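You operate a simulated robot arm through the tools that you are given. There is no shell and no other tool.

You run a simulated robot arm. Do the job below in one go: nothing can be reset, and whatever is moved stays where it is left.

TASK
Put things in order on the top of the check bench. At the end: the white pad from the top of the check bench stands where the black bracket stood; the black socket cup with a white ring stands where the white pad stood; the yellow torque key of the far cab stands on top of the orange cart coil; the black bracket from the top of the check bench is on the brown small carton; whatever was shut is shut again. Leave all else as you found it, and nothing knocked over.

The check looks at the end state, three seconds after you hand in, the way a careful person would. Anything else that was tipped, shoved, dropped, spilled or broken makes it a failure.

THE ROBOT
A 7-joint arm with a two-finger parallel gripper, fixed in place. Base frame: the origin is at the foot of the arm, x ahead of it, y to its left, z up; the work surface is at about z = 0. Units: m, degrees, N and s.
With the tool pointing down near the work surface it reaches from about 0.24 to 0.62 m from the base axis. Its first joint turns from -66.0 to 66.0 degrees. Payload 2.6 kg.
The tool frame sits at the grasp point between the pads (the TCP): z along the fingers, y along the line on which they close. The tips reach 0.03 m beyond it. Largest opening 0.094 m; finger width 0.028, thickness 0.01; the body of the gripper, 0.05 by 0.096 m, starts 0.055 m behind the TCP.
Orientation is that of the tool frame in the base frame, as a unit quaternion [x, y, z, w]. With the fingers straight down and closing along the base's y, the tool's x points along the base's -x, its y along +y and its z along -z.

THE INTERFACE
- The arm moves only by the tool nudge_tool. Its argument "commands" is a list of rows, each an object (a shift or turn left out is 0, a gripper value left out holds the last) with "travel": the shift along the tool's x, y, z in mm, a list of three; "rotation": the turn, a rotation vector about the tool's x, y, z in degrees, a list of three; "hand": the opening in per cent of the stroke, from 0 (shut) to 100 (fully open). In form: [{"travel": [dx, dy, dz], "rotation": [ax, ay, az], "hand": hand}, ...]. A call has 1 to 20 rows; each row is the pose to reach, as a shift and turn from the pose commanded when the call began, along the tool's axes at that moment. Each row takes 0.2 s and may step no farther than 0.05 m and 8.6 degrees from the row before; otherwise, or with a gripper value out of range, the whole call is refused. Where a pose cannot be reached the arm comes as near as it can. A force on the tool above 40 N (or 10 N above the force at the start of the call, whichever is more), or a blocked arm, ends the call early, and 0.2 s more pass. The fingers move at their own pace (about 0.072 m/s each) and stop on an object; they squeeze with about 44 N. The grip force told is the motor's: it shows also when the fingers shut on nothing. Time passes only in rows, and 0.2 s behind the last, so rows that repeat a pose let the fingers close. It gives the time, the measured TCP pose, the force on the tool (base axes), the opening and the grip force at its end, in the units of the frame above (readings bear some noise), with the torque about the TCP (base axes, N m) and any sound that the robot's microphone picked up.
- Cameras (640 x 400 px; columns grow to the right, rows downward): "scene" is fixed at [0.0388, 0.4357, 0.5608]; the picture's right is [-0.75, -0.67, 0.00], its down [-0.41, 0.46, -0.79] and it looks along [0.53, -0.59, -0.61] (base axes); focal length 289 px, centre (320, 200). "wrist" rides on the gripper at [0.076, 0.014, -0.103] in the tool frame; the picture's right is [-0.18, 0.98, 0.00], its down [-0.75, -0.14, -0.64] and it looks along [-0.63, -0.12, 0.77] (tool axes); focal length 243 px, centre (320, 200). There is no depth. A picture from a camera that has moved, and an enlarged one, comes with that camera's place and axes in the base frame and with its lens.
- get_image(camera): a new picture of that camera. It takes no simulated time.
- inspect(camera, box): a new picture of the part [left, top, right, bottom] of that camera's present view, enlarged. It takes no simulated time.
- job_done(): hands the job in; it is judged then, once.

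Nothing tells you positions but the pictures and the camera data. Unless the task says otherwise, let go and move clear before handing in.

The tools are called after "Request:" as a command line: name --argument value ..., lists and objects as JSON in quotes. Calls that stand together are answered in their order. nudge_tool: Moves the arm, as the interface text tells. Its arguments: {"type":"object","properties":{"commands":{"type":"array","items":{"type":"object","properties":{"travel":{"type":"array","items":{"type":"number"}},"rotation":{"type":"array","items":{"type":"number"}},"hand":{"type":"number"}}}}},"required":["commands"]} The other tools are called the same way: get_image (camera) takes a picture; inspect (camera, box) takes an enlarged picture of a part of a camera's view; job_done () hands the job in.

At the start:

```text
time: 0.0
ee_pos: [0.3655, -0.2225, 0.3017]
ee_rot: [0.0, 1.0, 0.0, -0.001]
contact_force: [-1.0, 0.1, 0.6]
moment: [0.01, -0.01, 0.0]
finger_gap: 0.0943
gripper_force: 0.1
```

scene: 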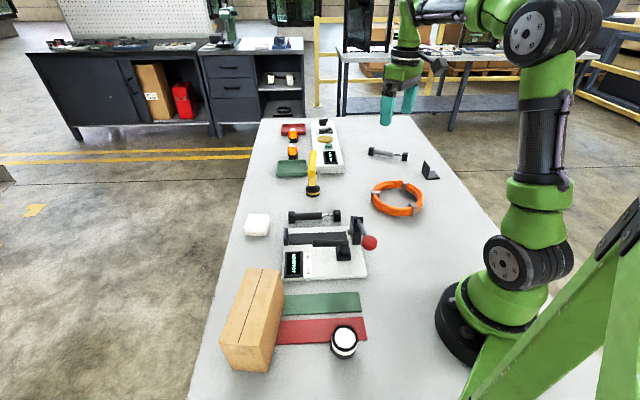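
wrist: 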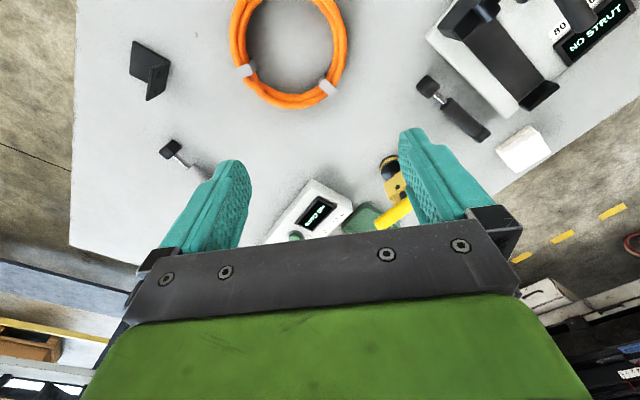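

I see a bench with a brown carton, a white pad, a black bracket, an orange coil, a socket cup with a white ring, a test rig, and yellow items near the far end. I'll look closer before I move anything.

Request:
inspect --camera "scene" --box '[240, 100, 440, 225]'

Request:
inspect --camera "scene" --box '[200, 200, 400, 385]'

Request:
inspect --camera "scene" --box '[260, 110, 360, 200]'

Request:
inspect --camera "wrist" --box '[80, 0, 560, 260]'

```text
3.20 times, centred on (340, 162) of scene
camera zoom: at [0.0388, 0.4357, 0.5608], right [-0.75, -0.67, 0.0], down [-0.41, 0.46, -0.79], along [0.53, -0.59, -0.61], focal length 924 px, centre (256, 320)
```

zoom: 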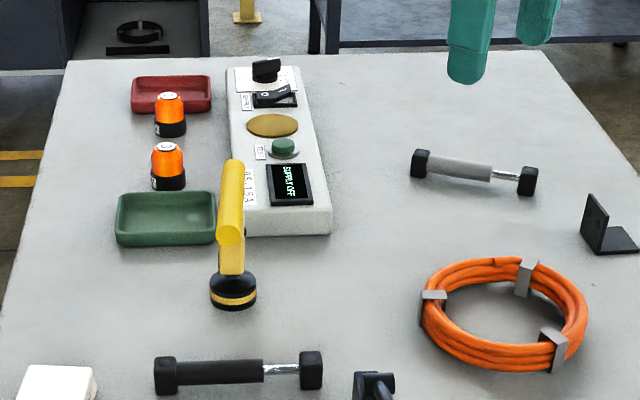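

```text
2.16 times, centred on (300, 292) of scene
camera zoom: at [0.0388, 0.4357, 0.5608], right [-0.75, -0.67, 0.0], down [-0.41, 0.46, -0.79], along [0.53, -0.59, -0.61], focal length 624 px, centre (363, 0)
```

zoom: 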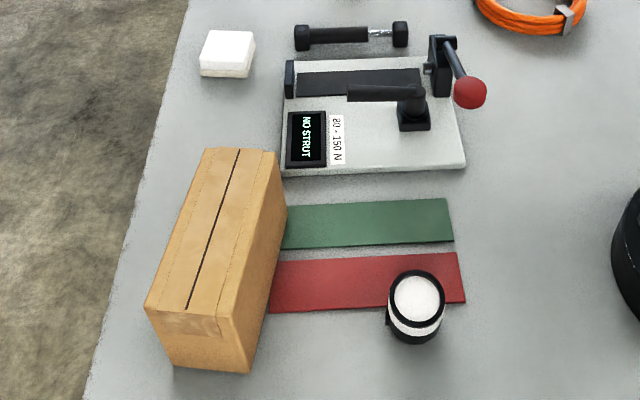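

```text
4.44 times, centred on (310, 155) of scene
camera zoom: at [0.0388, 0.4357, 0.5608], right [-0.75, -0.67, 0.0], down [-0.41, 0.46, -0.79], along [0.53, -0.59, -0.61], focal length 1284 px, centre (364, 400)
```

zoom: 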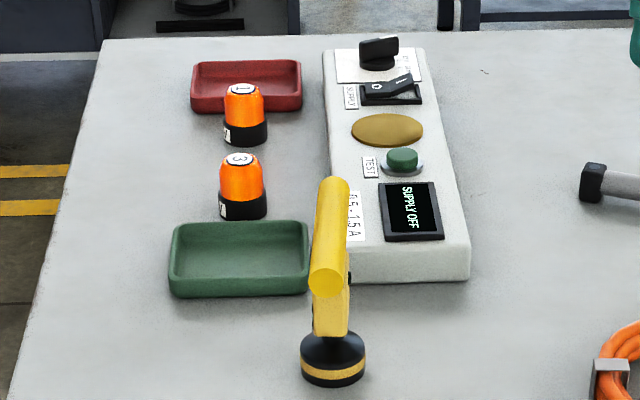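

```text
1.33 times, centred on (320, 130) of wrist
camera zoom: at [0.289, -0.2067, 0.4047], right [0.18, 0.98, 0.0], down [0.75, -0.14, 0.64], along [0.63, -0.12, -0.77], focal length 324 px, centre (320, 293)
```

zoom: 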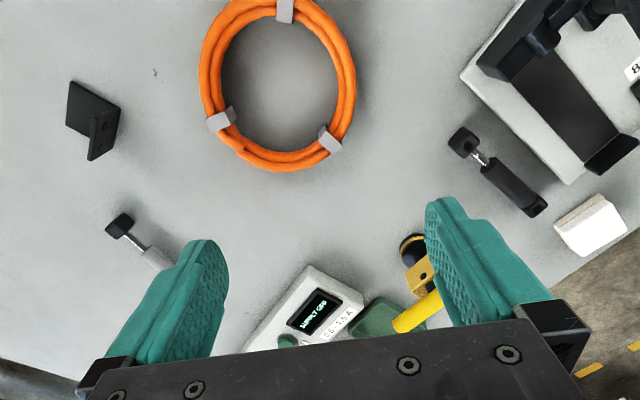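

I'll enlarge the wrist view of the coil, the bracket, and the key, since the arm is already above that area.

Request:
inspect --camera "wrist" --box '[200, 0, 380, 112]'

Request:
inspect --camera "wrist" --box '[110, 30, 190, 110]'

Request:
inspect --camera "scene" --box '[360, 145, 450, 225]'

Request:
inspect --camera "scene" --box '[290, 140, 340, 200]'

```text
3.56 times, centred on (290, 56) of wrist
camera zoom: at [0.289, -0.2067, 0.4047], right [0.18, 0.98, 0.0], down [0.75, -0.14, 0.64], along [0.63, -0.12, -0.77], focal length 863 px, centre (427, 712)
```

zoom: 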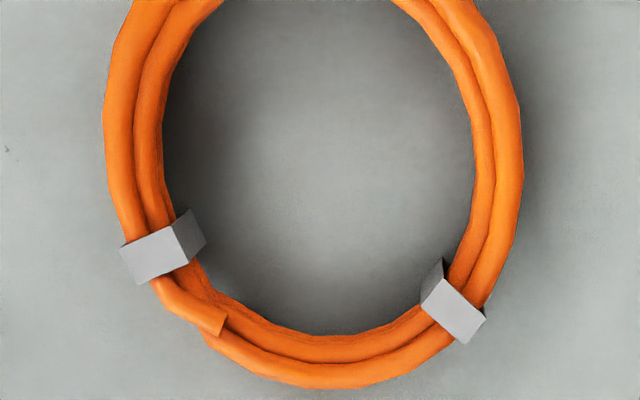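

```text
5.00 times, centred on (150, 70) of wrist
camera zoom: at [0.289, -0.2067, 0.4047], right [0.18, 0.98, 0.0], down [0.75, -0.14, 0.64], along [0.63, -0.12, -0.77], focal length 1213 px, centre (1170, 850)
```

zoom: 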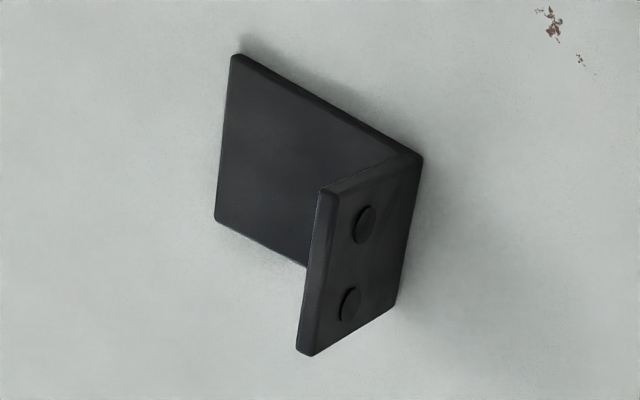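

```text
5.00 times, centred on (405, 185) of scene
camera zoom: at [0.0388, 0.4357, 0.5608], right [-0.75, -0.67, 0.0], down [-0.41, 0.46, -0.79], along [0.53, -0.59, -0.61], focal length 1444 px, centre (-105, 275)
```

zoom: 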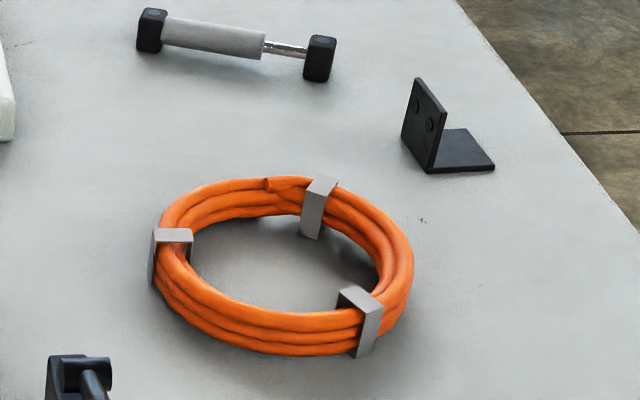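

```text
6.67 times, centred on (315, 170) of scene
camera zoom: at [0.0388, 0.4357, 0.5608], right [-0.75, -0.67, 0.0], down [-0.41, 0.46, -0.79], along [0.53, -0.59, -0.61], focal length 1926 px, centre (353, 400)
```

zoom: 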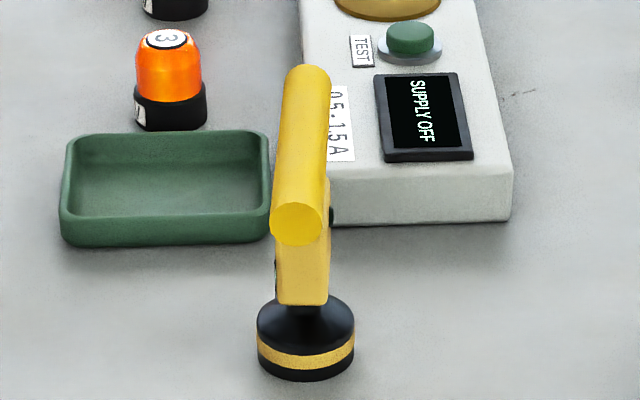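

The coil is a tied stack of cable with grey clips, and the key has a round black foot with a T-shaped yellow handle. I'll move the arm high over the key to see its shape and direction from above.

Request:
nudge_tool --commands '[{"travel": [-35, 20, 0]}, {"travel": [-70, 40, 0]}, {"travel": [-105, 60, 0]}, {"travel": [-140, 80, 0]}, {"travel": [-150, 88, 0]}, {"travel": [-150, 88, 0]}]'

Request:
get_image --camera "wrist"

Request:
get_image --camera "scene"

```text
time: 1.4
ee_pos: [0.5127, -0.1326, 0.3015]
ee_rot: [0.0, 1.0, 0.0, 0.0]
contact_force: [0.6, -0.1, 0.7]
moment: [-0.01, -0.01, 0.04]
finger_gap: 0.0941
gripper_force: 0.1
```

```text
taken
camera wrist: at [0.4372, -0.1183, 0.4041], right [0.18, 0.98, 0.0], down [0.75, -0.14, 0.64], along [0.63, -0.12, -0.77], focal length 243 px, centre (320, 200)
```

wrist: 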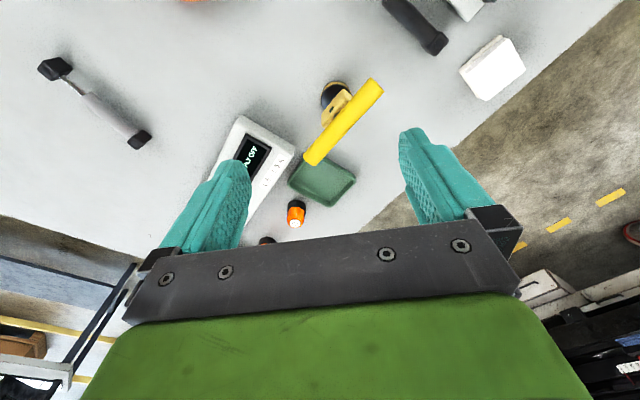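

```text
taken
```

scene: 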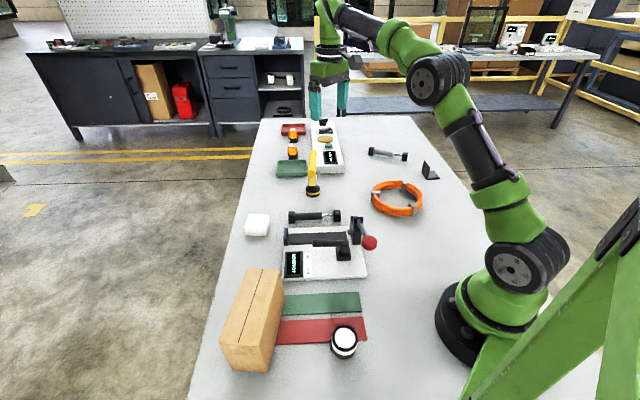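

Request:
inspect --camera "wrist" --box '[260, 60, 420, 160]'

Request:
inspect --camera "wrist" --box '[440, 20, 540, 110]'

```text
4.00 times, centred on (340, 110) of wrist
camera zoom: at [0.4372, -0.1183, 0.4041], right [0.18, 0.98, 0.0], down [0.75, -0.14, 0.64], along [0.63, -0.12, -0.77], focal length 970 px, centre (240, 560)
```

zoom: 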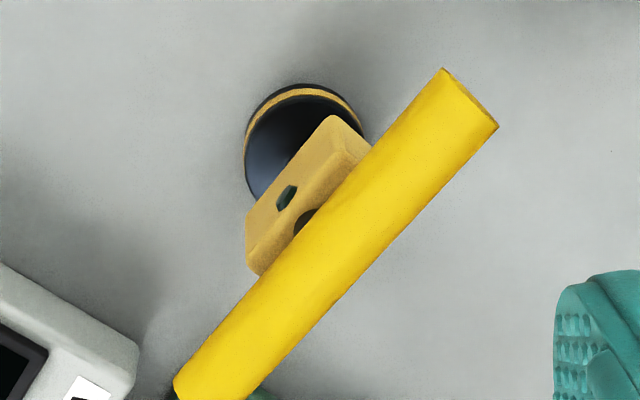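

```text
4.44 times, centred on (490, 65) of wrist
camera zoom: at [0.4372, -0.1183, 0.4041], right [0.18, 0.98, 0.0], down [0.75, -0.14, 0.64], along [0.63, -0.12, -0.77], focal length 1078 px, centre (-436, 800)
```

zoom: 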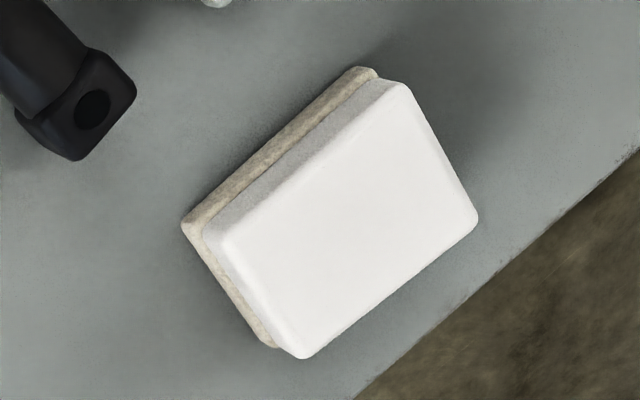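

The key's foot is near (0.56, -0.116), with a T handle about 0.12 m above the bench running at roughly -48°. The pad is near (0.56, 0.108). Next I'll look at the bracket from above.

Request:
nudge_tool --commands '[{"travel": [22, -37, 0]}, {"travel": [45, -75, 0]}, {"travel": [68, -113, 0]}, {"travel": [91, -151, 0]}, {"travel": [114, -189, 0]}, {"travel": [137, -227, 0]}, {"travel": [160, -265, 0]}, {"travel": [180, -300, 0]}, {"travel": [180, -300, 0]}]'

Request:
get_image --camera "wrist"

Request:
get_image --camera "scene"

Request:
inspect --camera "wrist" --box '[260, 20, 380, 110]'

```text
time: 3.4
ee_pos: [0.3357, -0.4356, 0.3021]
ee_rot: [0.0, 1.0, 0.0, 0.0]
contact_force: [0.7, 0.1, 0.3]
moment: [-0.02, 0.01, 0.02]
finger_gap: 0.0938
gripper_force: 0.0
```

```text
taken
camera wrist: at [0.259, -0.4208, 0.4049], right [0.18, 0.98, 0.0], down [0.75, -0.14, 0.64], along [0.63, -0.12, -0.77], focal length 243 px, centre (320, 200)
```

wrist: 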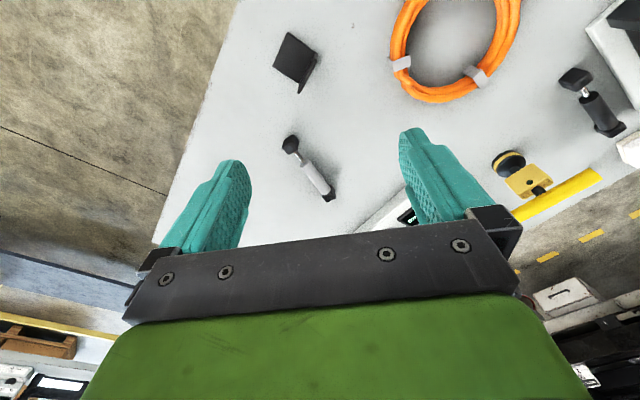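

```text
taken
```

scene: 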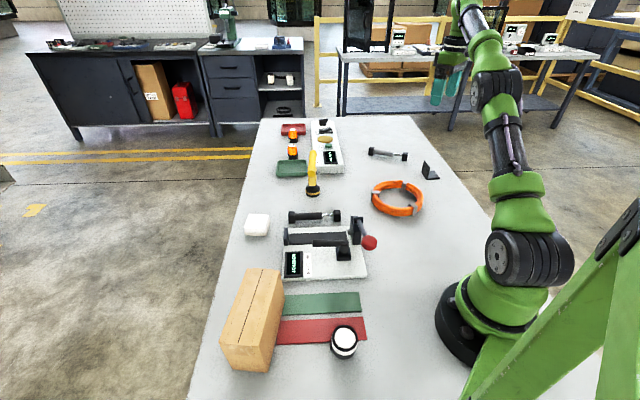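

```text
4.44 times, centred on (320, 65) of wrist
camera zoom: at [0.259, -0.4208, 0.4049], right [0.18, 0.98, 0.0], down [0.75, -0.14, 0.64], along [0.63, -0.12, -0.77], focal length 1078 px, centre (320, 800)
```

zoom: 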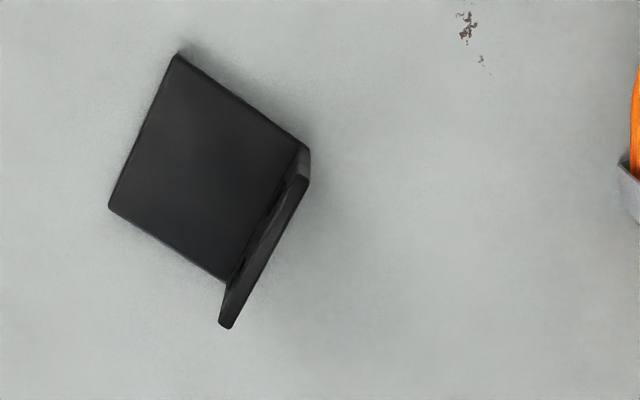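

The bracket's footprint is centred near (0.322, -0.470), and its upright plate is about 0.05 m tall at (0.337, -0.455) facing roughly 46°. I'll turn the gripper so it closes across that plate and settle above it.

Request:
nudge_tool --commands '[{"travel": [0, -4, 0], "rotation": [0, 0, 7.5]}, {"travel": [0, -8, 0], "rotation": [0, 0, 15]}, {"travel": [0, -12, 0], "rotation": [0, 0, 22.5]}, {"travel": [-1, -16, 0], "rotation": [0, 0, 30]}, {"travel": [-1, -19, 0], "rotation": [0, 0, 37.5]}, {"travel": [-1, -19, 0], "rotation": [0, 0, 43.5], "hand": 60}, {"travel": [-1, -19, 0], "rotation": [0, 0, 43.5]}, {"travel": [-1, -19, 0], "rotation": [0, 0, 43.5]}]'

Request:
get_image --camera "wrist"

Request:
inspect --camera "wrist" --box '[250, 10, 390, 115]'

```text
time: 5.2
ee_pos: [0.334, -0.4442, 0.298]
ee_rot: [0.371, 0.929, 0.0, -0.001]
contact_force: [-0.2, -0.1, 0.7]
moment: [-0.01, -0.02, 0.01]
finger_gap: 0.0563
gripper_force: 0.1
out of reach, approached as far as the arm can: row 2, 3, 4, 5, 6, 7, 8
```

```text
taken
camera wrist: at [0.2882, -0.3808, 0.4005], right [0.81, 0.59, 0.0], down [0.45, -0.62, 0.64], along [0.38, -0.52, -0.77], focal length 243 px, centre (320, 200)
```

wrist: 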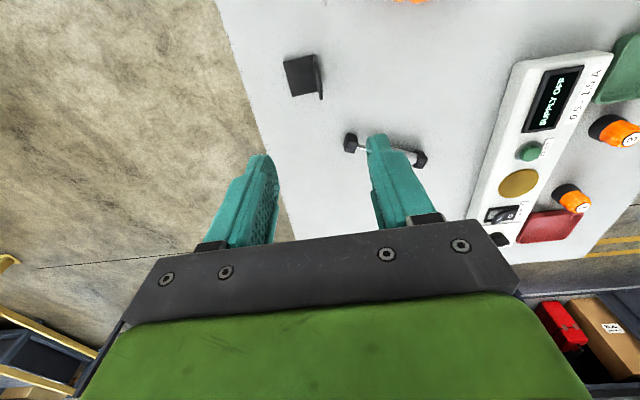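

```text
3.81 times, centred on (320, 62) of wrist
camera zoom: at [0.2882, -0.3808, 0.4005], right [0.81, 0.59, 0.0], down [0.45, -0.62, 0.64], along [0.38, -0.52, -0.77], focal length 924 px, centre (320, 724)
```

zoom: 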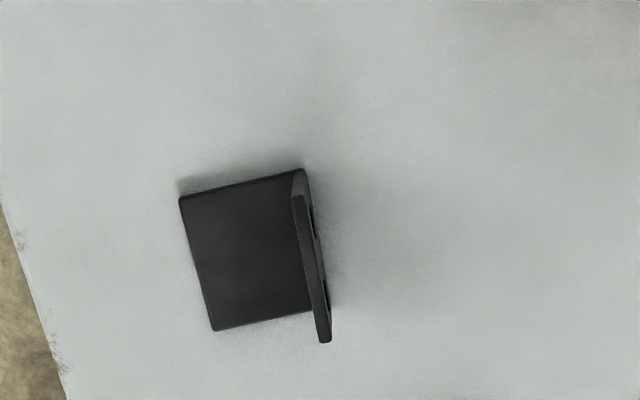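

At 0.30 m height this radius is slightly out of reach, but it should be reachable lower down. I'll descend part way and check the pose before closing in.

Request:
nudge_tool --commands '[{"travel": [0, 0, 40]}, {"travel": [0, 0, 80]}, {"travel": [0, 0, 120]}, {"travel": [0, 0, 150]}, {"travel": [0, 0, 150]}]'

Request:
get_image --camera "wrist"

```text
time: 6.4
ee_pos: [0.3362, -0.4438, 0.1467]
ee_rot: [0.371, 0.929, 0.0, -0.001]
contact_force: [0.0, 0.1, 0.2]
moment: [0.0, 0.03, -0.01]
finger_gap: 0.0561
gripper_force: 0.1
```

```text
taken
camera wrist: at [0.2902, -0.3797, 0.2496], right [0.81, 0.59, 0.0], down [0.45, -0.62, 0.64], along [0.38, -0.52, -0.77], focal length 243 px, centre (320, 200)
```

wrist: 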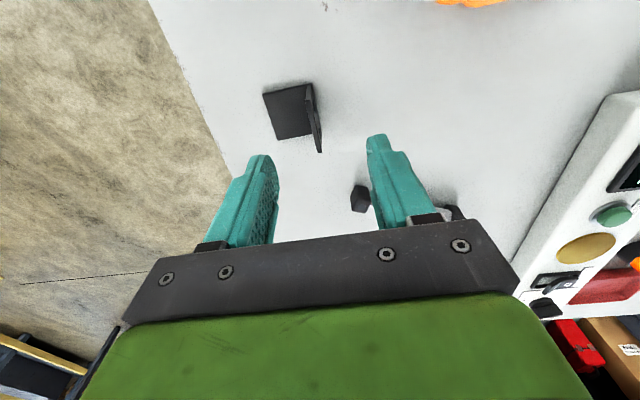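

The arm takes its base from the clipped pose, so I'll shift about 11 mm to centre on the plate and lower to about z = 0.06. Then I'll check the straddle.

Request:
nudge_tool --commands '[{"travel": [-8.3, -7.3, 0]}, {"travel": [-8.3, -7.3, 0]}, {"travel": [-8.3, -7.3, 30]}, {"travel": [-8.3, -7.3, 60]}, {"travel": [-8.3, -7.3, 75]}, {"travel": [-8.3, -7.3, 75]}]'

Request:
get_image --camera "wrist"

Request:
inspect --camera "scene" --box '[390, 120, 470, 200]'

```text
time: 7.8
ee_pos: [0.3339, -0.4542, 0.0699]
ee_rot: [0.37, 0.929, 0.0, 0.0]
contact_force: [0.2, -0.4, 0.4]
moment: [0.03, 0.01, -0.02]
finger_gap: 0.0565
gripper_force: 0.0
```

```text
taken
camera wrist: at [0.2894, -0.3911, 0.1727], right [0.81, 0.59, 0.0], down [0.45, -0.62, 0.64], along [0.38, -0.52, -0.77], focal length 243 px, centre (320, 200)
```

wrist: 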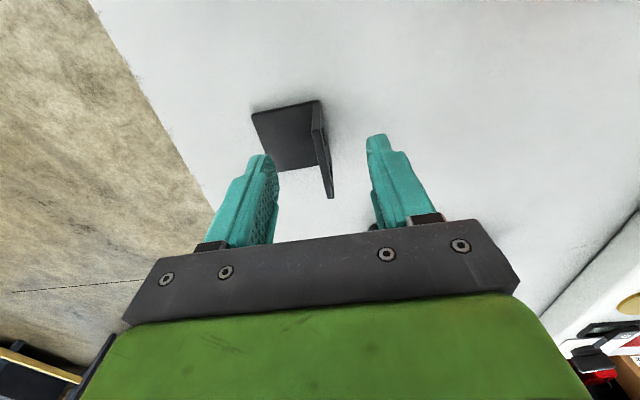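

```text
5.00 times, centred on (430, 160) of scene
camera zoom: at [0.0388, 0.4357, 0.5608], right [-0.75, -0.67, 0.0], down [-0.41, 0.46, -0.79], along [0.53, -0.59, -0.61], focal length 1444 px, centre (-230, 400)
```

zoom: 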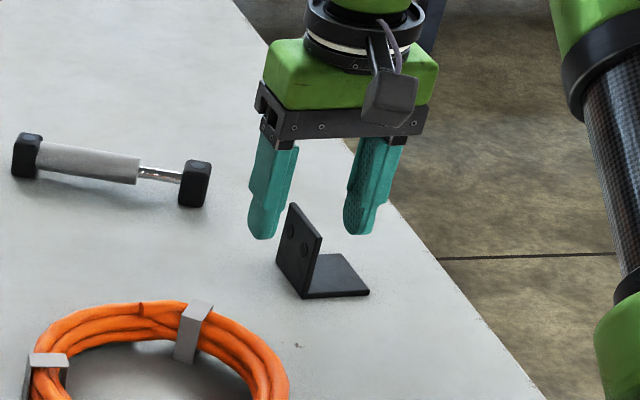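

The plate sits between the fingers with clearance on both sides. I'll lower the last 25 mm, close, and lift a little.

Request:
nudge_tool --commands '[{"travel": [0, 0, 15]}, {"travel": [0, 0, 25]}, {"travel": [0, 0, 25]}, {"travel": [0, 0, 25], "hand": 0}, {"travel": [0, 0, 25], "hand": 0}, {"travel": [0, 0, 25], "hand": 0}, {"travel": [0, 0, 25], "hand": 0}, {"travel": [0, 0, 25], "hand": 0}]'

Request:
get_image --camera "wrist"

Request:
inspect --camera "scene" --box '[390, 120, 470, 200]'

```text
time: 9.6
ee_pos: [0.3344, -0.4556, 0.0458]
ee_rot: [0.37, 0.929, 0.0, 0.001]
contact_force: [0.2, 0.5, -0.1]
moment: [0.0, -0.05, 0.01]
finger_gap: 0.009
gripper_force: 42.7
```

```text
taken
camera wrist: at [0.2893, -0.3916, 0.1492], right [0.81, 0.59, 0.0], down [0.45, -0.62, 0.64], along [0.38, -0.52, -0.77], focal length 243 px, centre (320, 200)
```

wrist: 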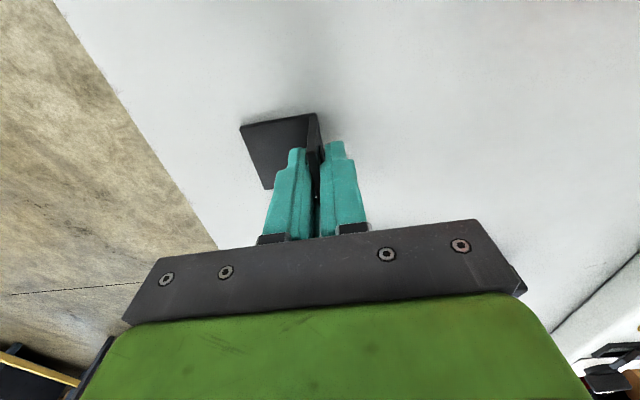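

```text
5.00 times, centred on (430, 160) of scene
camera zoom: at [0.0388, 0.4357, 0.5608], right [-0.75, -0.67, 0.0], down [-0.41, 0.46, -0.79], along [0.53, -0.59, -0.61], focal length 1444 px, centre (-230, 400)
```

zoom: 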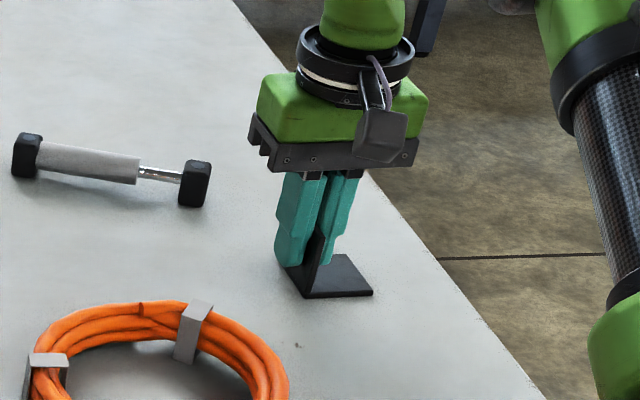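

The grip reads 9 mm, which is plate plus bolt heads, and it's firm. I'll lift straight up and check that the bracket hangs level.

Request:
nudge_tool --commands '[{"travel": [0, 0, -10], "hand": 0}, {"travel": [0, 0, -40]}, {"travel": [0, 0, -80]}, {"travel": [0, 0, -120]}, {"travel": [0, 0, -150]}, {"travel": [0, 0, -150]}]'

Request:
get_image --camera "wrist"

Request:
inspect --camera "scene" --box '[390, 80, 490, 180]'

```text
time: 11.0
ee_pos: [0.3347, -0.4528, 0.1953]
ee_rot: [0.371, 0.929, 0.0, 0.0]
contact_force: [-0.6, 0.6, -1.5]
moment: [0.01, 0.01, -0.05]
finger_gap: 0.0086
gripper_force: 42.8
```

```text
taken
camera wrist: at [0.2893, -0.3905, 0.2991], right [0.81, 0.59, 0.0], down [0.45, -0.62, 0.64], along [0.38, -0.52, -0.77], focal length 243 px, centre (320, 200)
```

wrist: 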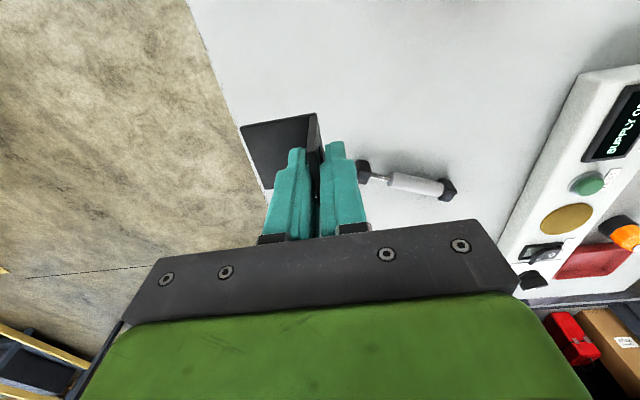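

```text
4.00 times, centred on (440, 130) of scene
camera zoom: at [0.0388, 0.4357, 0.5608], right [-0.75, -0.67, 0.0], down [-0.41, 0.46, -0.79], along [0.53, -0.59, -0.61], focal length 1155 px, centre (-160, 480)
```

zoom: 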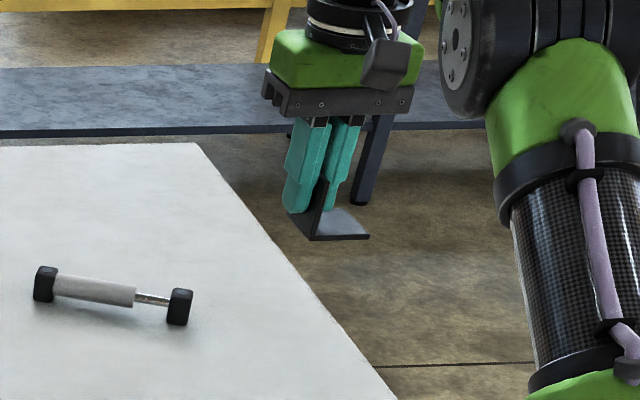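

The bracket is held level. I'll carry it over to a viewpoint near the carton, raising and turning on the way.

Request:
nudge_tool --commands '[{"travel": [33, 29, -8], "rotation": [0, 0, -5.2]}, {"travel": [66, 58, -18], "rotation": [0, 0, -10.4]}, {"travel": [99, 86, -30], "rotation": [0, 0, -15.6]}, {"travel": [133, 115, -42], "rotation": [0, 0, -20.8]}, {"travel": [166, 144, -55], "rotation": [0, 0, -26]}, {"travel": [199, 173, -60], "rotation": [0, 0, -31.2]}, {"travel": [232, 202, -65], "rotation": [0, 0, -36.4]}, {"travel": [266, 230, -65], "rotation": [0, 0, -41.6]}, {"travel": [299, 259, -65], "rotation": [0, 0, -46.8]}, {"travel": [332, 288, -65], "rotation": [0, 0, -52]}, {"travel": [365, 317, -65], "rotation": [0, 0, -57.2]}, {"travel": [398, 345, -65], "rotation": [0, 0, -62.4]}, {"travel": [432, 374, -65], "rotation": [0, 0, -67.6]}, {"travel": [465, 403, -65], "rotation": [0, 0, -72.8]}, {"travel": [485, 420, -65], "rotation": [0, 0, -78.5]}, {"travel": [485, 420, -65], "rotation": [0, 0, -78.5]}, {"travel": [485, 420, -65], "rotation": [0, 0, -78.5]}]'

Request:
get_image --camera "wrist"

Request:
get_image --camera "scene"

```text
time: 14.6
ee_pos: [0.2723, 0.1826, 0.2595]
ee_rot: [-0.301, 0.954, 0.0, 0.0]
contact_force: [-0.2, 0.4, -2.8]
moment: [0.01, 0.0, 0.01]
finger_gap: 0.0088
gripper_force: 42.7
```

```text
taken
camera wrist: at [0.2022, 0.1509, 0.3635], right [-0.41, 0.91, 0.0], down [0.7, 0.32, 0.64], along [0.58, 0.27, -0.77], focal length 243 px, centre (320, 200)
```

wrist: 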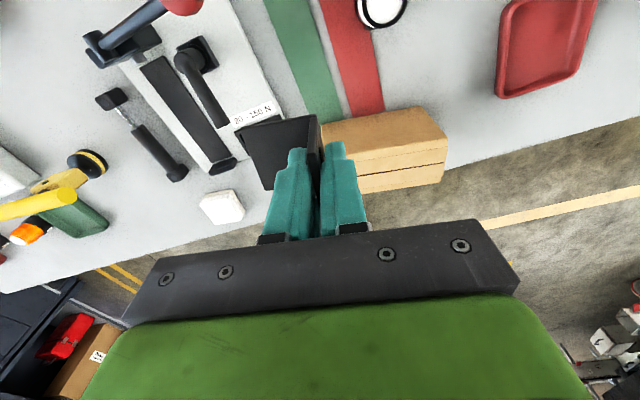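

```text
taken
```

scene: 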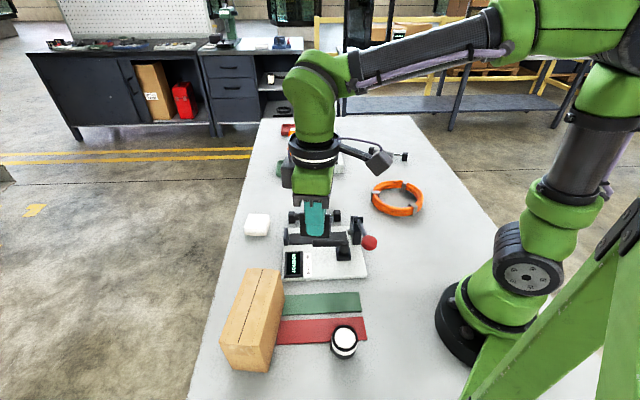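

The bracket is over the middle of the bench and the carton's top is partly visible. I'll enlarge that part to fix the carton's exact position.

Request:
inspect --camera "wrist" --box '[300, 80, 480, 210]'

Request:
inspect --camera "scene" --box '[200, 255, 300, 380]'

```text
3.08 times, centred on (390, 145) of wrist
camera zoom: at [0.2022, 0.1509, 0.3635], right [-0.41, 0.91, 0.0], down [0.7, 0.32, 0.64], along [0.58, 0.27, -0.77], focal length 746 px, centre (105, 369)
```

zoom: 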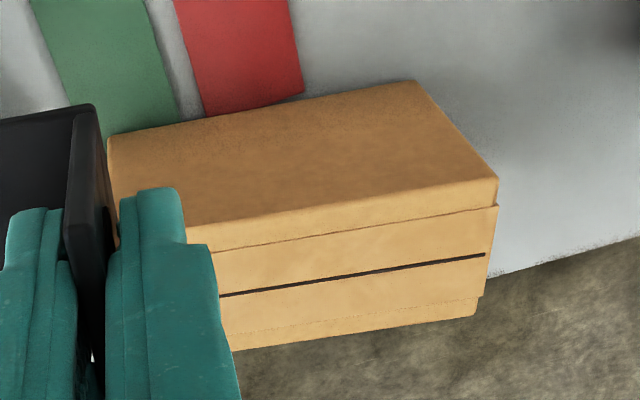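

```text
3.20 times, centred on (250, 318) of scene
camera zoom: at [0.0388, 0.4357, 0.5608], right [-0.75, -0.67, 0.0], down [-0.41, 0.46, -0.79], along [0.53, -0.59, -0.61], focal length 924 px, centre (544, -176)
```

zoom: 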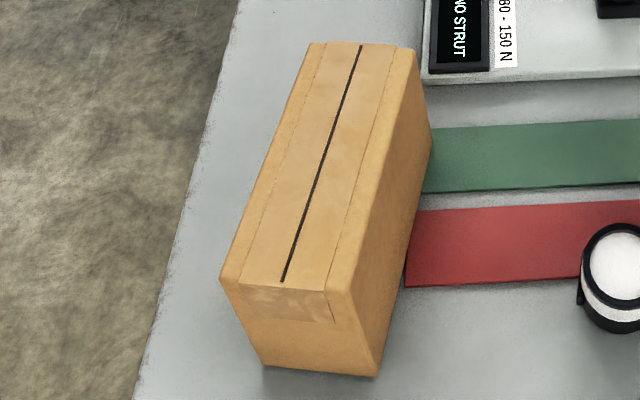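

The carton's top is about 0.065 by 0.15 m at z ≈ 0.10, centred near (0.3245, 0.295), with its long axis at -55°. I'll carry the bracket above the centre and stop a few centimetres above the top.

Request:
nudge_tool --commands '[{"travel": [-27, 21, 0]}, {"travel": [-54, 42, 0]}, {"travel": [-81, 63, 0]}, {"travel": [-107, 83, 0]}, {"travel": [-107, 83, 0]}, {"travel": [-107, 83, 30]}, {"travel": [-107, 83, 60]}, {"travel": [-107, 83, 80]}, {"travel": [-107, 83, 80]}]'

Request:
get_image --camera "wrist"

Request:
inspect --camera "scene" --box '[180, 180, 380, 390]'

```text
time: 16.6
ee_pos: [0.3129, 0.3144, 0.1816]
ee_rot: [-0.3, 0.954, 0.0, 0.001]
contact_force: [0.7, 0.3, -1.8]
moment: [0.06, 0.01, -0.05]
finger_gap: 0.009
gripper_force: 42.5
```

```text
taken
camera wrist: at [0.2432, 0.2821, 0.2842], right [-0.41, 0.91, 0.0], down [0.7, 0.32, 0.64], along [0.58, 0.27, -0.77], focal length 243 px, centre (320, 200)
```

wrist: 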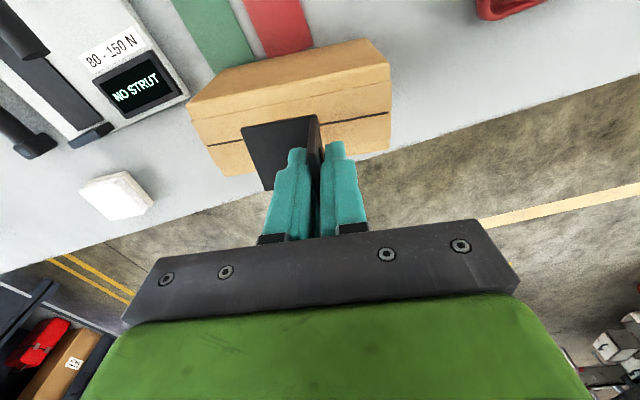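

```text
1.90 times, centred on (280, 285) of scene
camera zoom: at [0.0388, 0.4357, 0.5608], right [-0.75, -0.67, 0.0], down [-0.41, 0.46, -0.79], along [0.53, -0.59, -0.61], focal length 550 px, centre (396, 38)
```

zoom: 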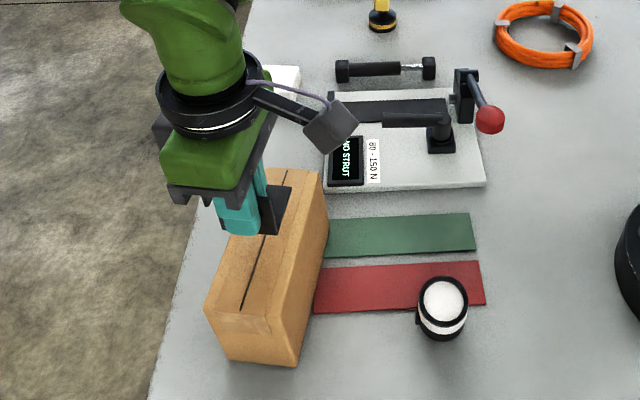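

Request:
inspect --camera "wrist" --box '[170, 30, 410, 200]'

Request:
inspect --camera "scene" --box '[250, 240, 330, 320]'

```text
2.35 times, centred on (290, 115) of wrist
camera zoom: at [0.2432, 0.2821, 0.2842], right [-0.41, 0.91, 0.0], down [0.7, 0.32, 0.64], along [0.58, 0.27, -0.77], focal length 571 px, centre (391, 400)
```

zoom: 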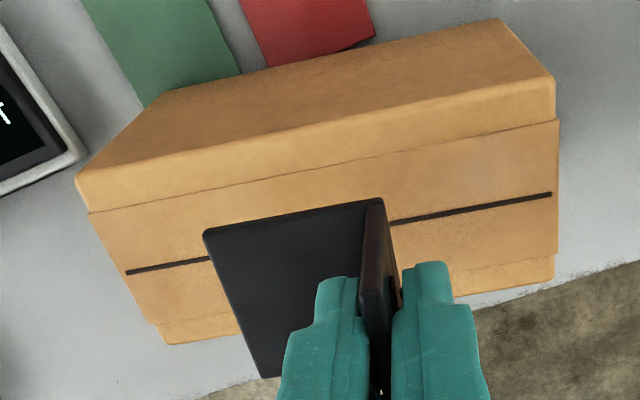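

```text
5.00 times, centred on (290, 280) of scene
camera zoom: at [0.0388, 0.4357, 0.5608], right [-0.75, -0.67, 0.0], down [-0.41, 0.46, -0.79], along [0.53, -0.59, -0.61], focal length 1444 px, centre (470, -200)
```

zoom: 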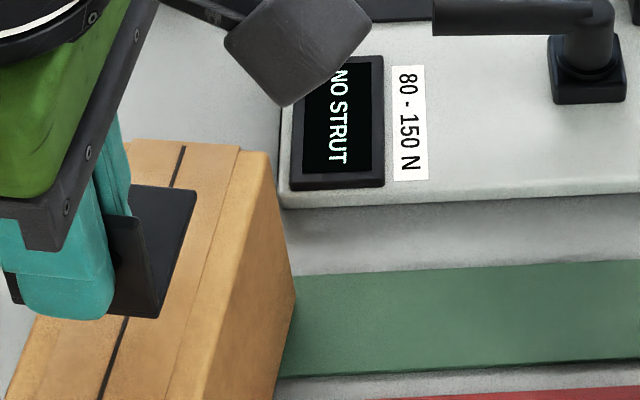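

The bracket is within about 4 mm of the carton's centre and lined up with it. I'll nudge 3 mm toward the robot and lower close to the surface.

Request:
nudge_tool --commands '[{"travel": [3, 0, 0]}, {"travel": [3, 0, 12]}, {"travel": [3, 0, 24]}, {"travel": [3, 0, 28]}, {"travel": [3, 0, 28]}]'

Request:
inspect --camera "scene" --box '[230, 260, 310, 340]'

Request:
inspect --camera "wrist" --box '[170, 60, 410, 210]'

```text
time: 17.8
ee_pos: [0.31, 0.3112, 0.1532]
ee_rot: [-0.301, 0.954, 0.0, 0.0]
contact_force: [0.3, -0.3, -1.7]
moment: [-0.01, -0.01, -0.01]
finger_gap: 0.0091
gripper_force: 43.1
```

```text
5.00 times, centred on (270, 300) of scene
camera zoom: at [0.0388, 0.4357, 0.5608], right [-0.75, -0.67, 0.0], down [-0.41, 0.46, -0.79], along [0.53, -0.59, -0.61], focal length 1444 px, centre (570, -300)
```

zoom: 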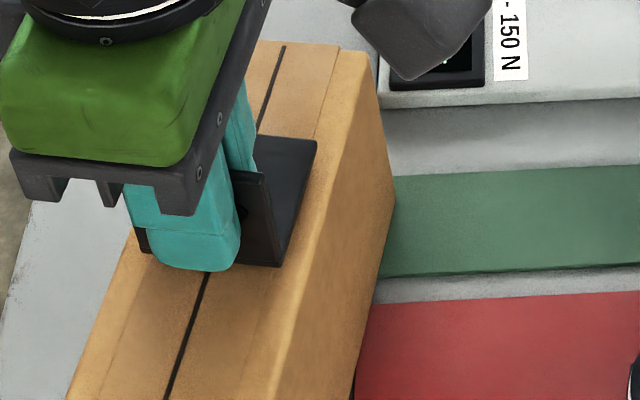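

```text
2.67 times, centred on (290, 135) of wrist
camera zoom: at [0.2397, 0.2798, 0.2559], right [-0.41, 0.91, 0.0], down [0.7, 0.32, 0.64], along [0.58, 0.27, -0.77], focal length 647 px, centre (400, 373)
```

zoom: 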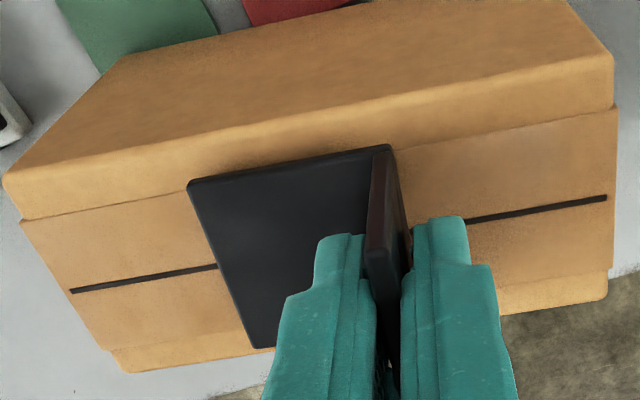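

The bracket is just above the carton. I'll lower in small steps and watch the force.

Request:
nudge_tool --commands '[{"travel": [0, 0, 2]}, {"travel": [0, 0, 4]}, {"travel": [0, 0, 4]}]'

Request:
inspect --camera "scene" --box '[230, 260, 310, 340]'

```text
time: 18.6
ee_pos: [0.3086, 0.3122, 0.1491]
ee_rot: [-0.3, 0.954, 0.0, 0.0]
contact_force: [0.1, 0.9, -1.4]
moment: [0.03, 0.03, -0.01]
finger_gap: 0.0087
gripper_force: 42.4
```

```text
5.00 times, centred on (270, 300) of scene
camera zoom: at [0.0388, 0.4357, 0.5608], right [-0.75, -0.67, 0.0], down [-0.41, 0.46, -0.79], along [0.53, -0.59, -0.61], focal length 1444 px, centre (570, -300)
```

zoom: 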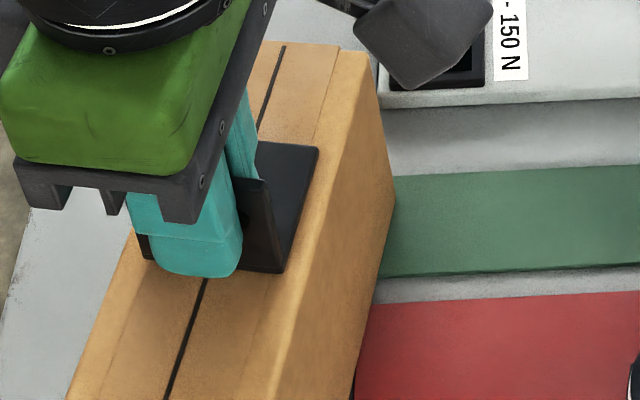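

Request:
nudge_tool --commands '[{"travel": [0, 0, 1.5]}, {"travel": [0, 0, 3]}, {"travel": [0, 0, 3]}]'

```text
time: 19.4
ee_pos: [0.3105, 0.3122, 0.1475]
ee_rot: [-0.3, 0.954, 0.002, 0.002]
contact_force: [-2.6, -0.2, 29.1]
moment: [-0.5, 0.69, -0.11]
finger_gap: 0.009
gripper_force: 42.7
```

The bracket is touching down, with 29 N at the end of the step. I'll ease off 1 mm to unload it, open, and check.

Request:
nudge_tool --commands '[{"travel": [0, 0, -1]}, {"travel": [0, 0, -1]}, {"travel": [0, 0, -1], "hand": 8}, {"travel": [0, 0, -1], "hand": 15}, {"travel": [0, 0, -1], "hand": 35}, {"travel": [0, 0, -1], "hand": 35}, {"travel": [0, 0, -1], "hand": 35}]'

Request:
inspect --camera "scene" --box '[230, 260, 310, 340]'

Request:
inspect --camera "wrist" --box '[170, 60, 410, 210]'

```text
time: 21.0
ee_pos: [0.3091, 0.3109, 0.1471]
ee_rot: [-0.3, 0.954, -0.001, 0.0]
contact_force: [0.4, -0.1, 0.0]
moment: [0.01, -0.03, -0.04]
finger_gap: 0.0328
gripper_force: 0.0
```

```text
5.00 times, centred on (270, 300) of scene
camera zoom: at [0.0388, 0.4357, 0.5608], right [-0.75, -0.67, 0.0], down [-0.41, 0.46, -0.79], along [0.53, -0.59, -0.61], focal length 1444 px, centre (570, -300)
```

zoom: 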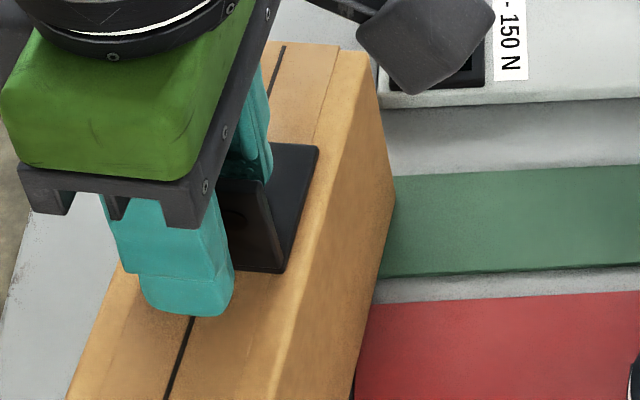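

```text
2.67 times, centred on (290, 135) of wrist
camera zoom: at [0.2392, 0.2794, 0.2497], right [-0.41, 0.91, 0.0], down [0.7, 0.32, 0.64], along [0.58, 0.27, -0.77], focal length 647 px, centre (400, 373)
```

zoom: 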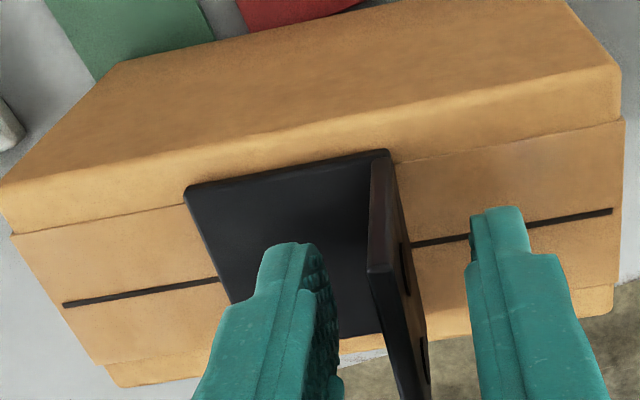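

The bracket stands upright on the carton. I'll rise clear and move to a viewpoint above the white pad.

Request:
nudge_tool --commands '[{"travel": [0, 0, -30], "hand": 35}, {"travel": [0, 0, -65]}, {"travel": [0, 0, -105]}, {"travel": [-5, -40, -108]}, {"travel": [-10, -80, -108]}, {"travel": [-15, -120, -108]}, {"travel": [-20, -160, -108]}, {"travel": [-25, -200, -108]}, {"travel": [-30, -240, -108], "rotation": [0, 0, -2]}, {"travel": [-35, -282, -108], "rotation": [0, 0, -4], "hand": 100}, {"travel": [-35, -282, -108], "rotation": [0, 0, -4]}, {"travel": [-35, -282, -108], "rotation": [0, 0, -4]}]'

Request:
get_image --camera "wrist"

Request:
get_image --camera "scene"

```text
time: 23.6
ee_pos: [0.5017, 0.102, 0.2563]
ee_rot: [-0.334, 0.942, -0.001, 0.0]
contact_force: [0.5, -0.8, -0.5]
moment: [0.04, -0.02, 0.0]
finger_gap: 0.0938
gripper_force: 0.0
```

```text
taken
camera wrist: at [0.4326, 0.0644, 0.3591], right [-0.48, 0.88, 0.0], down [0.67, 0.37, 0.64], along [0.56, 0.31, -0.77], focal length 243 px, centre (320, 200)
```

wrist: 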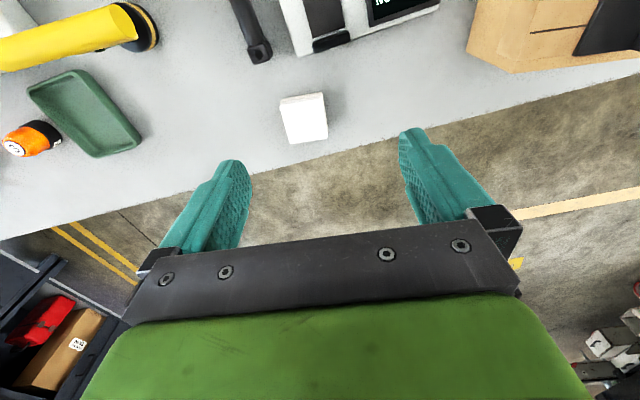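

```text
taken
```

scene: 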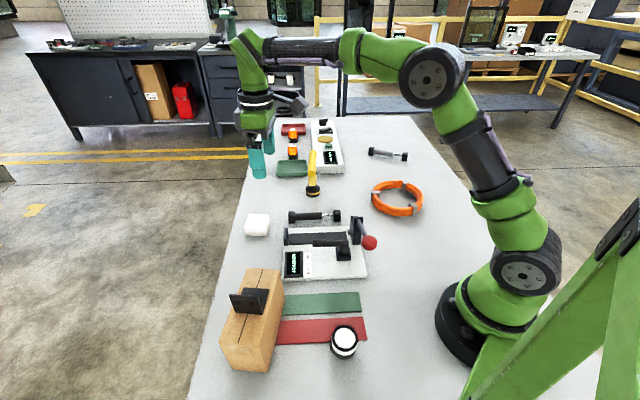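

Request:
inspect --camera "wrist" --box '[260, 80, 350, 155]'

Request:
inspect --camera "scene" --box '[210, 260, 310, 380]'

Request:
inspect --camera "scene" --box '[235, 205, 285, 245]'

```text
5.33 times, centred on (305, 118) of wrist
camera zoom: at [0.4326, 0.0644, 0.3591], right [-0.48, 0.88, 0.0], down [0.67, 0.37, 0.64], along [0.56, 0.31, -0.77], focal length 1294 px, centre (400, 640)
```

zoom: 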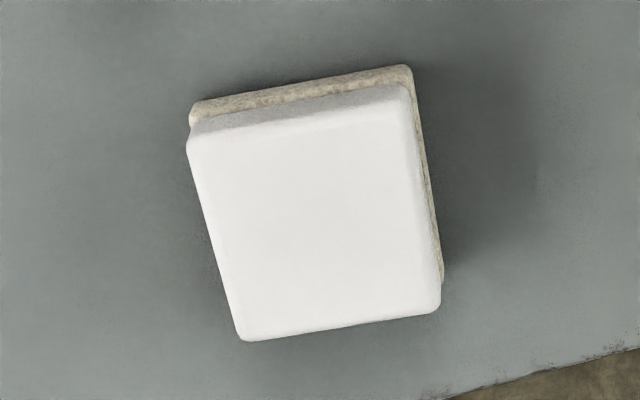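

```text
3.33 times, centred on (260, 320) of scene
camera zoom: at [0.0389, 0.4357, 0.5608], right [-0.75, -0.67, 0.0], down [-0.41, 0.46, -0.79], along [0.53, -0.59, -0.61], focal length 963 px, centre (520, -200)
```

zoom: 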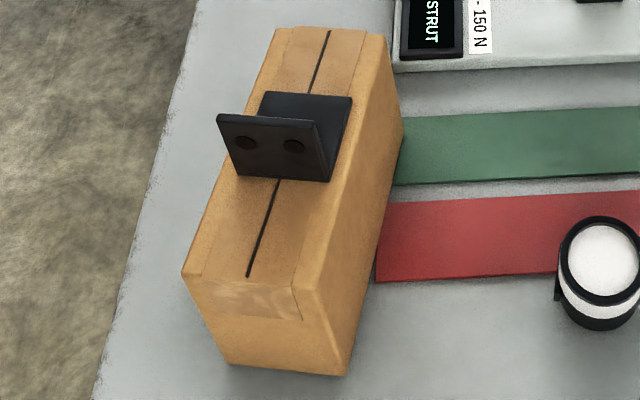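

```text
10.00 times, centred on (260, 225) of scene
camera zoom: at [0.0389, 0.4357, 0.5608], right [-0.75, -0.67, 0.0], down [-0.41, 0.46, -0.79], along [0.53, -0.59, -0.61], focal length 2888 px, centre (920, -50)
```

zoom: 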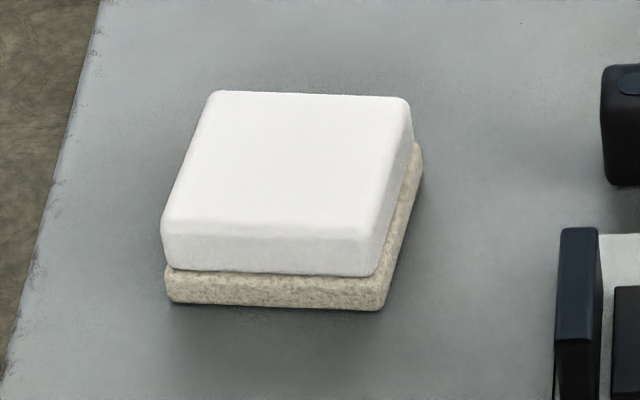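

The bracket stands well on the carton. The pad is about 0.058 m square and 0.025 m tall, centred near (0.562, 0.110), and lines up with the gripper. I'll lower, move over it, and check again.

Request:
nudge_tool --commands '[{"travel": [0, 0, 40]}, {"travel": [0, 0, 80]}, {"travel": [0, 0, 115]}, {"travel": [-26, -16, 130]}, {"travel": [-52.6, -31.9, 150]}, {"travel": [-52.6, -31.9, 170]}, {"travel": [-52.6, -31.9, 170]}, {"travel": [-52.6, -31.9, 170]}]'

Request:
get_image --camera "wrist"

Request:
inspect --camera "scene" --box '[210, 170, 310, 250]'

```text
time: 25.4
ee_pos: [0.5615, 0.109, 0.0854]
ee_rot: [-0.334, 0.943, 0.0, 0.001]
contact_force: [0.9, 0.0, 0.6]
moment: [-0.04, -0.02, 0.0]
finger_gap: 0.0937
gripper_force: 0.1
```

```text
taken
camera wrist: at [0.4939, 0.0729, 0.1888], right [-0.48, 0.88, 0.0], down [0.67, 0.36, 0.64], along [0.56, 0.31, -0.77], focal length 243 px, centre (320, 200)
```

wrist: 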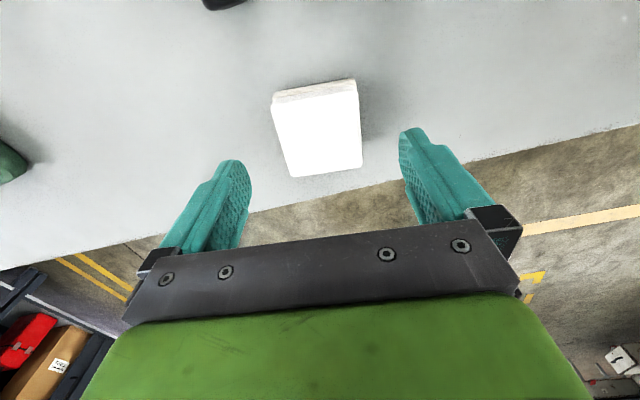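

```text
5.00 times, centred on (260, 210) of scene
camera zoom: at [0.0388, 0.4357, 0.5608], right [-0.75, -0.67, 0.0], down [-0.41, 0.46, -0.79], along [0.53, -0.59, -0.61], focal length 1444 px, centre (620, 150)
```

zoom: 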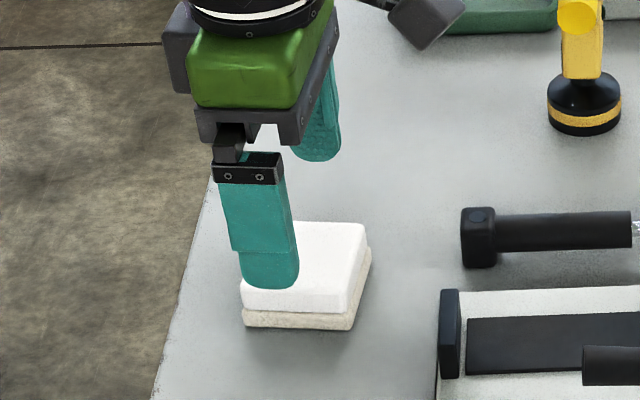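

Request:
inspect --camera "wrist" --box '[250, 65, 390, 190]'

```text
3.20 times, centred on (320, 128) of wrist
camera zoom: at [0.4939, 0.0729, 0.1888], right [-0.48, 0.88, 0.0], down [0.67, 0.36, 0.64], along [0.56, 0.31, -0.77], focal length 776 px, centre (320, 432)
```

zoom: 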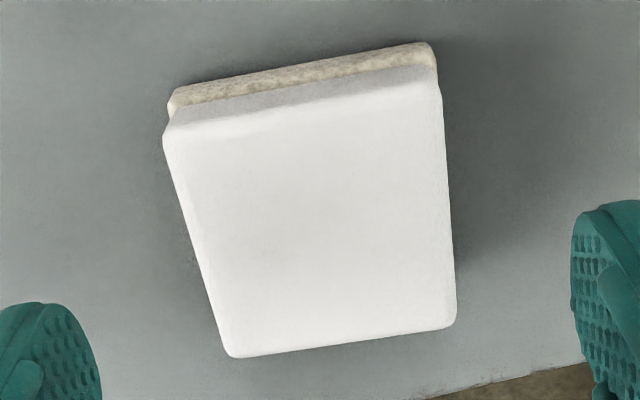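

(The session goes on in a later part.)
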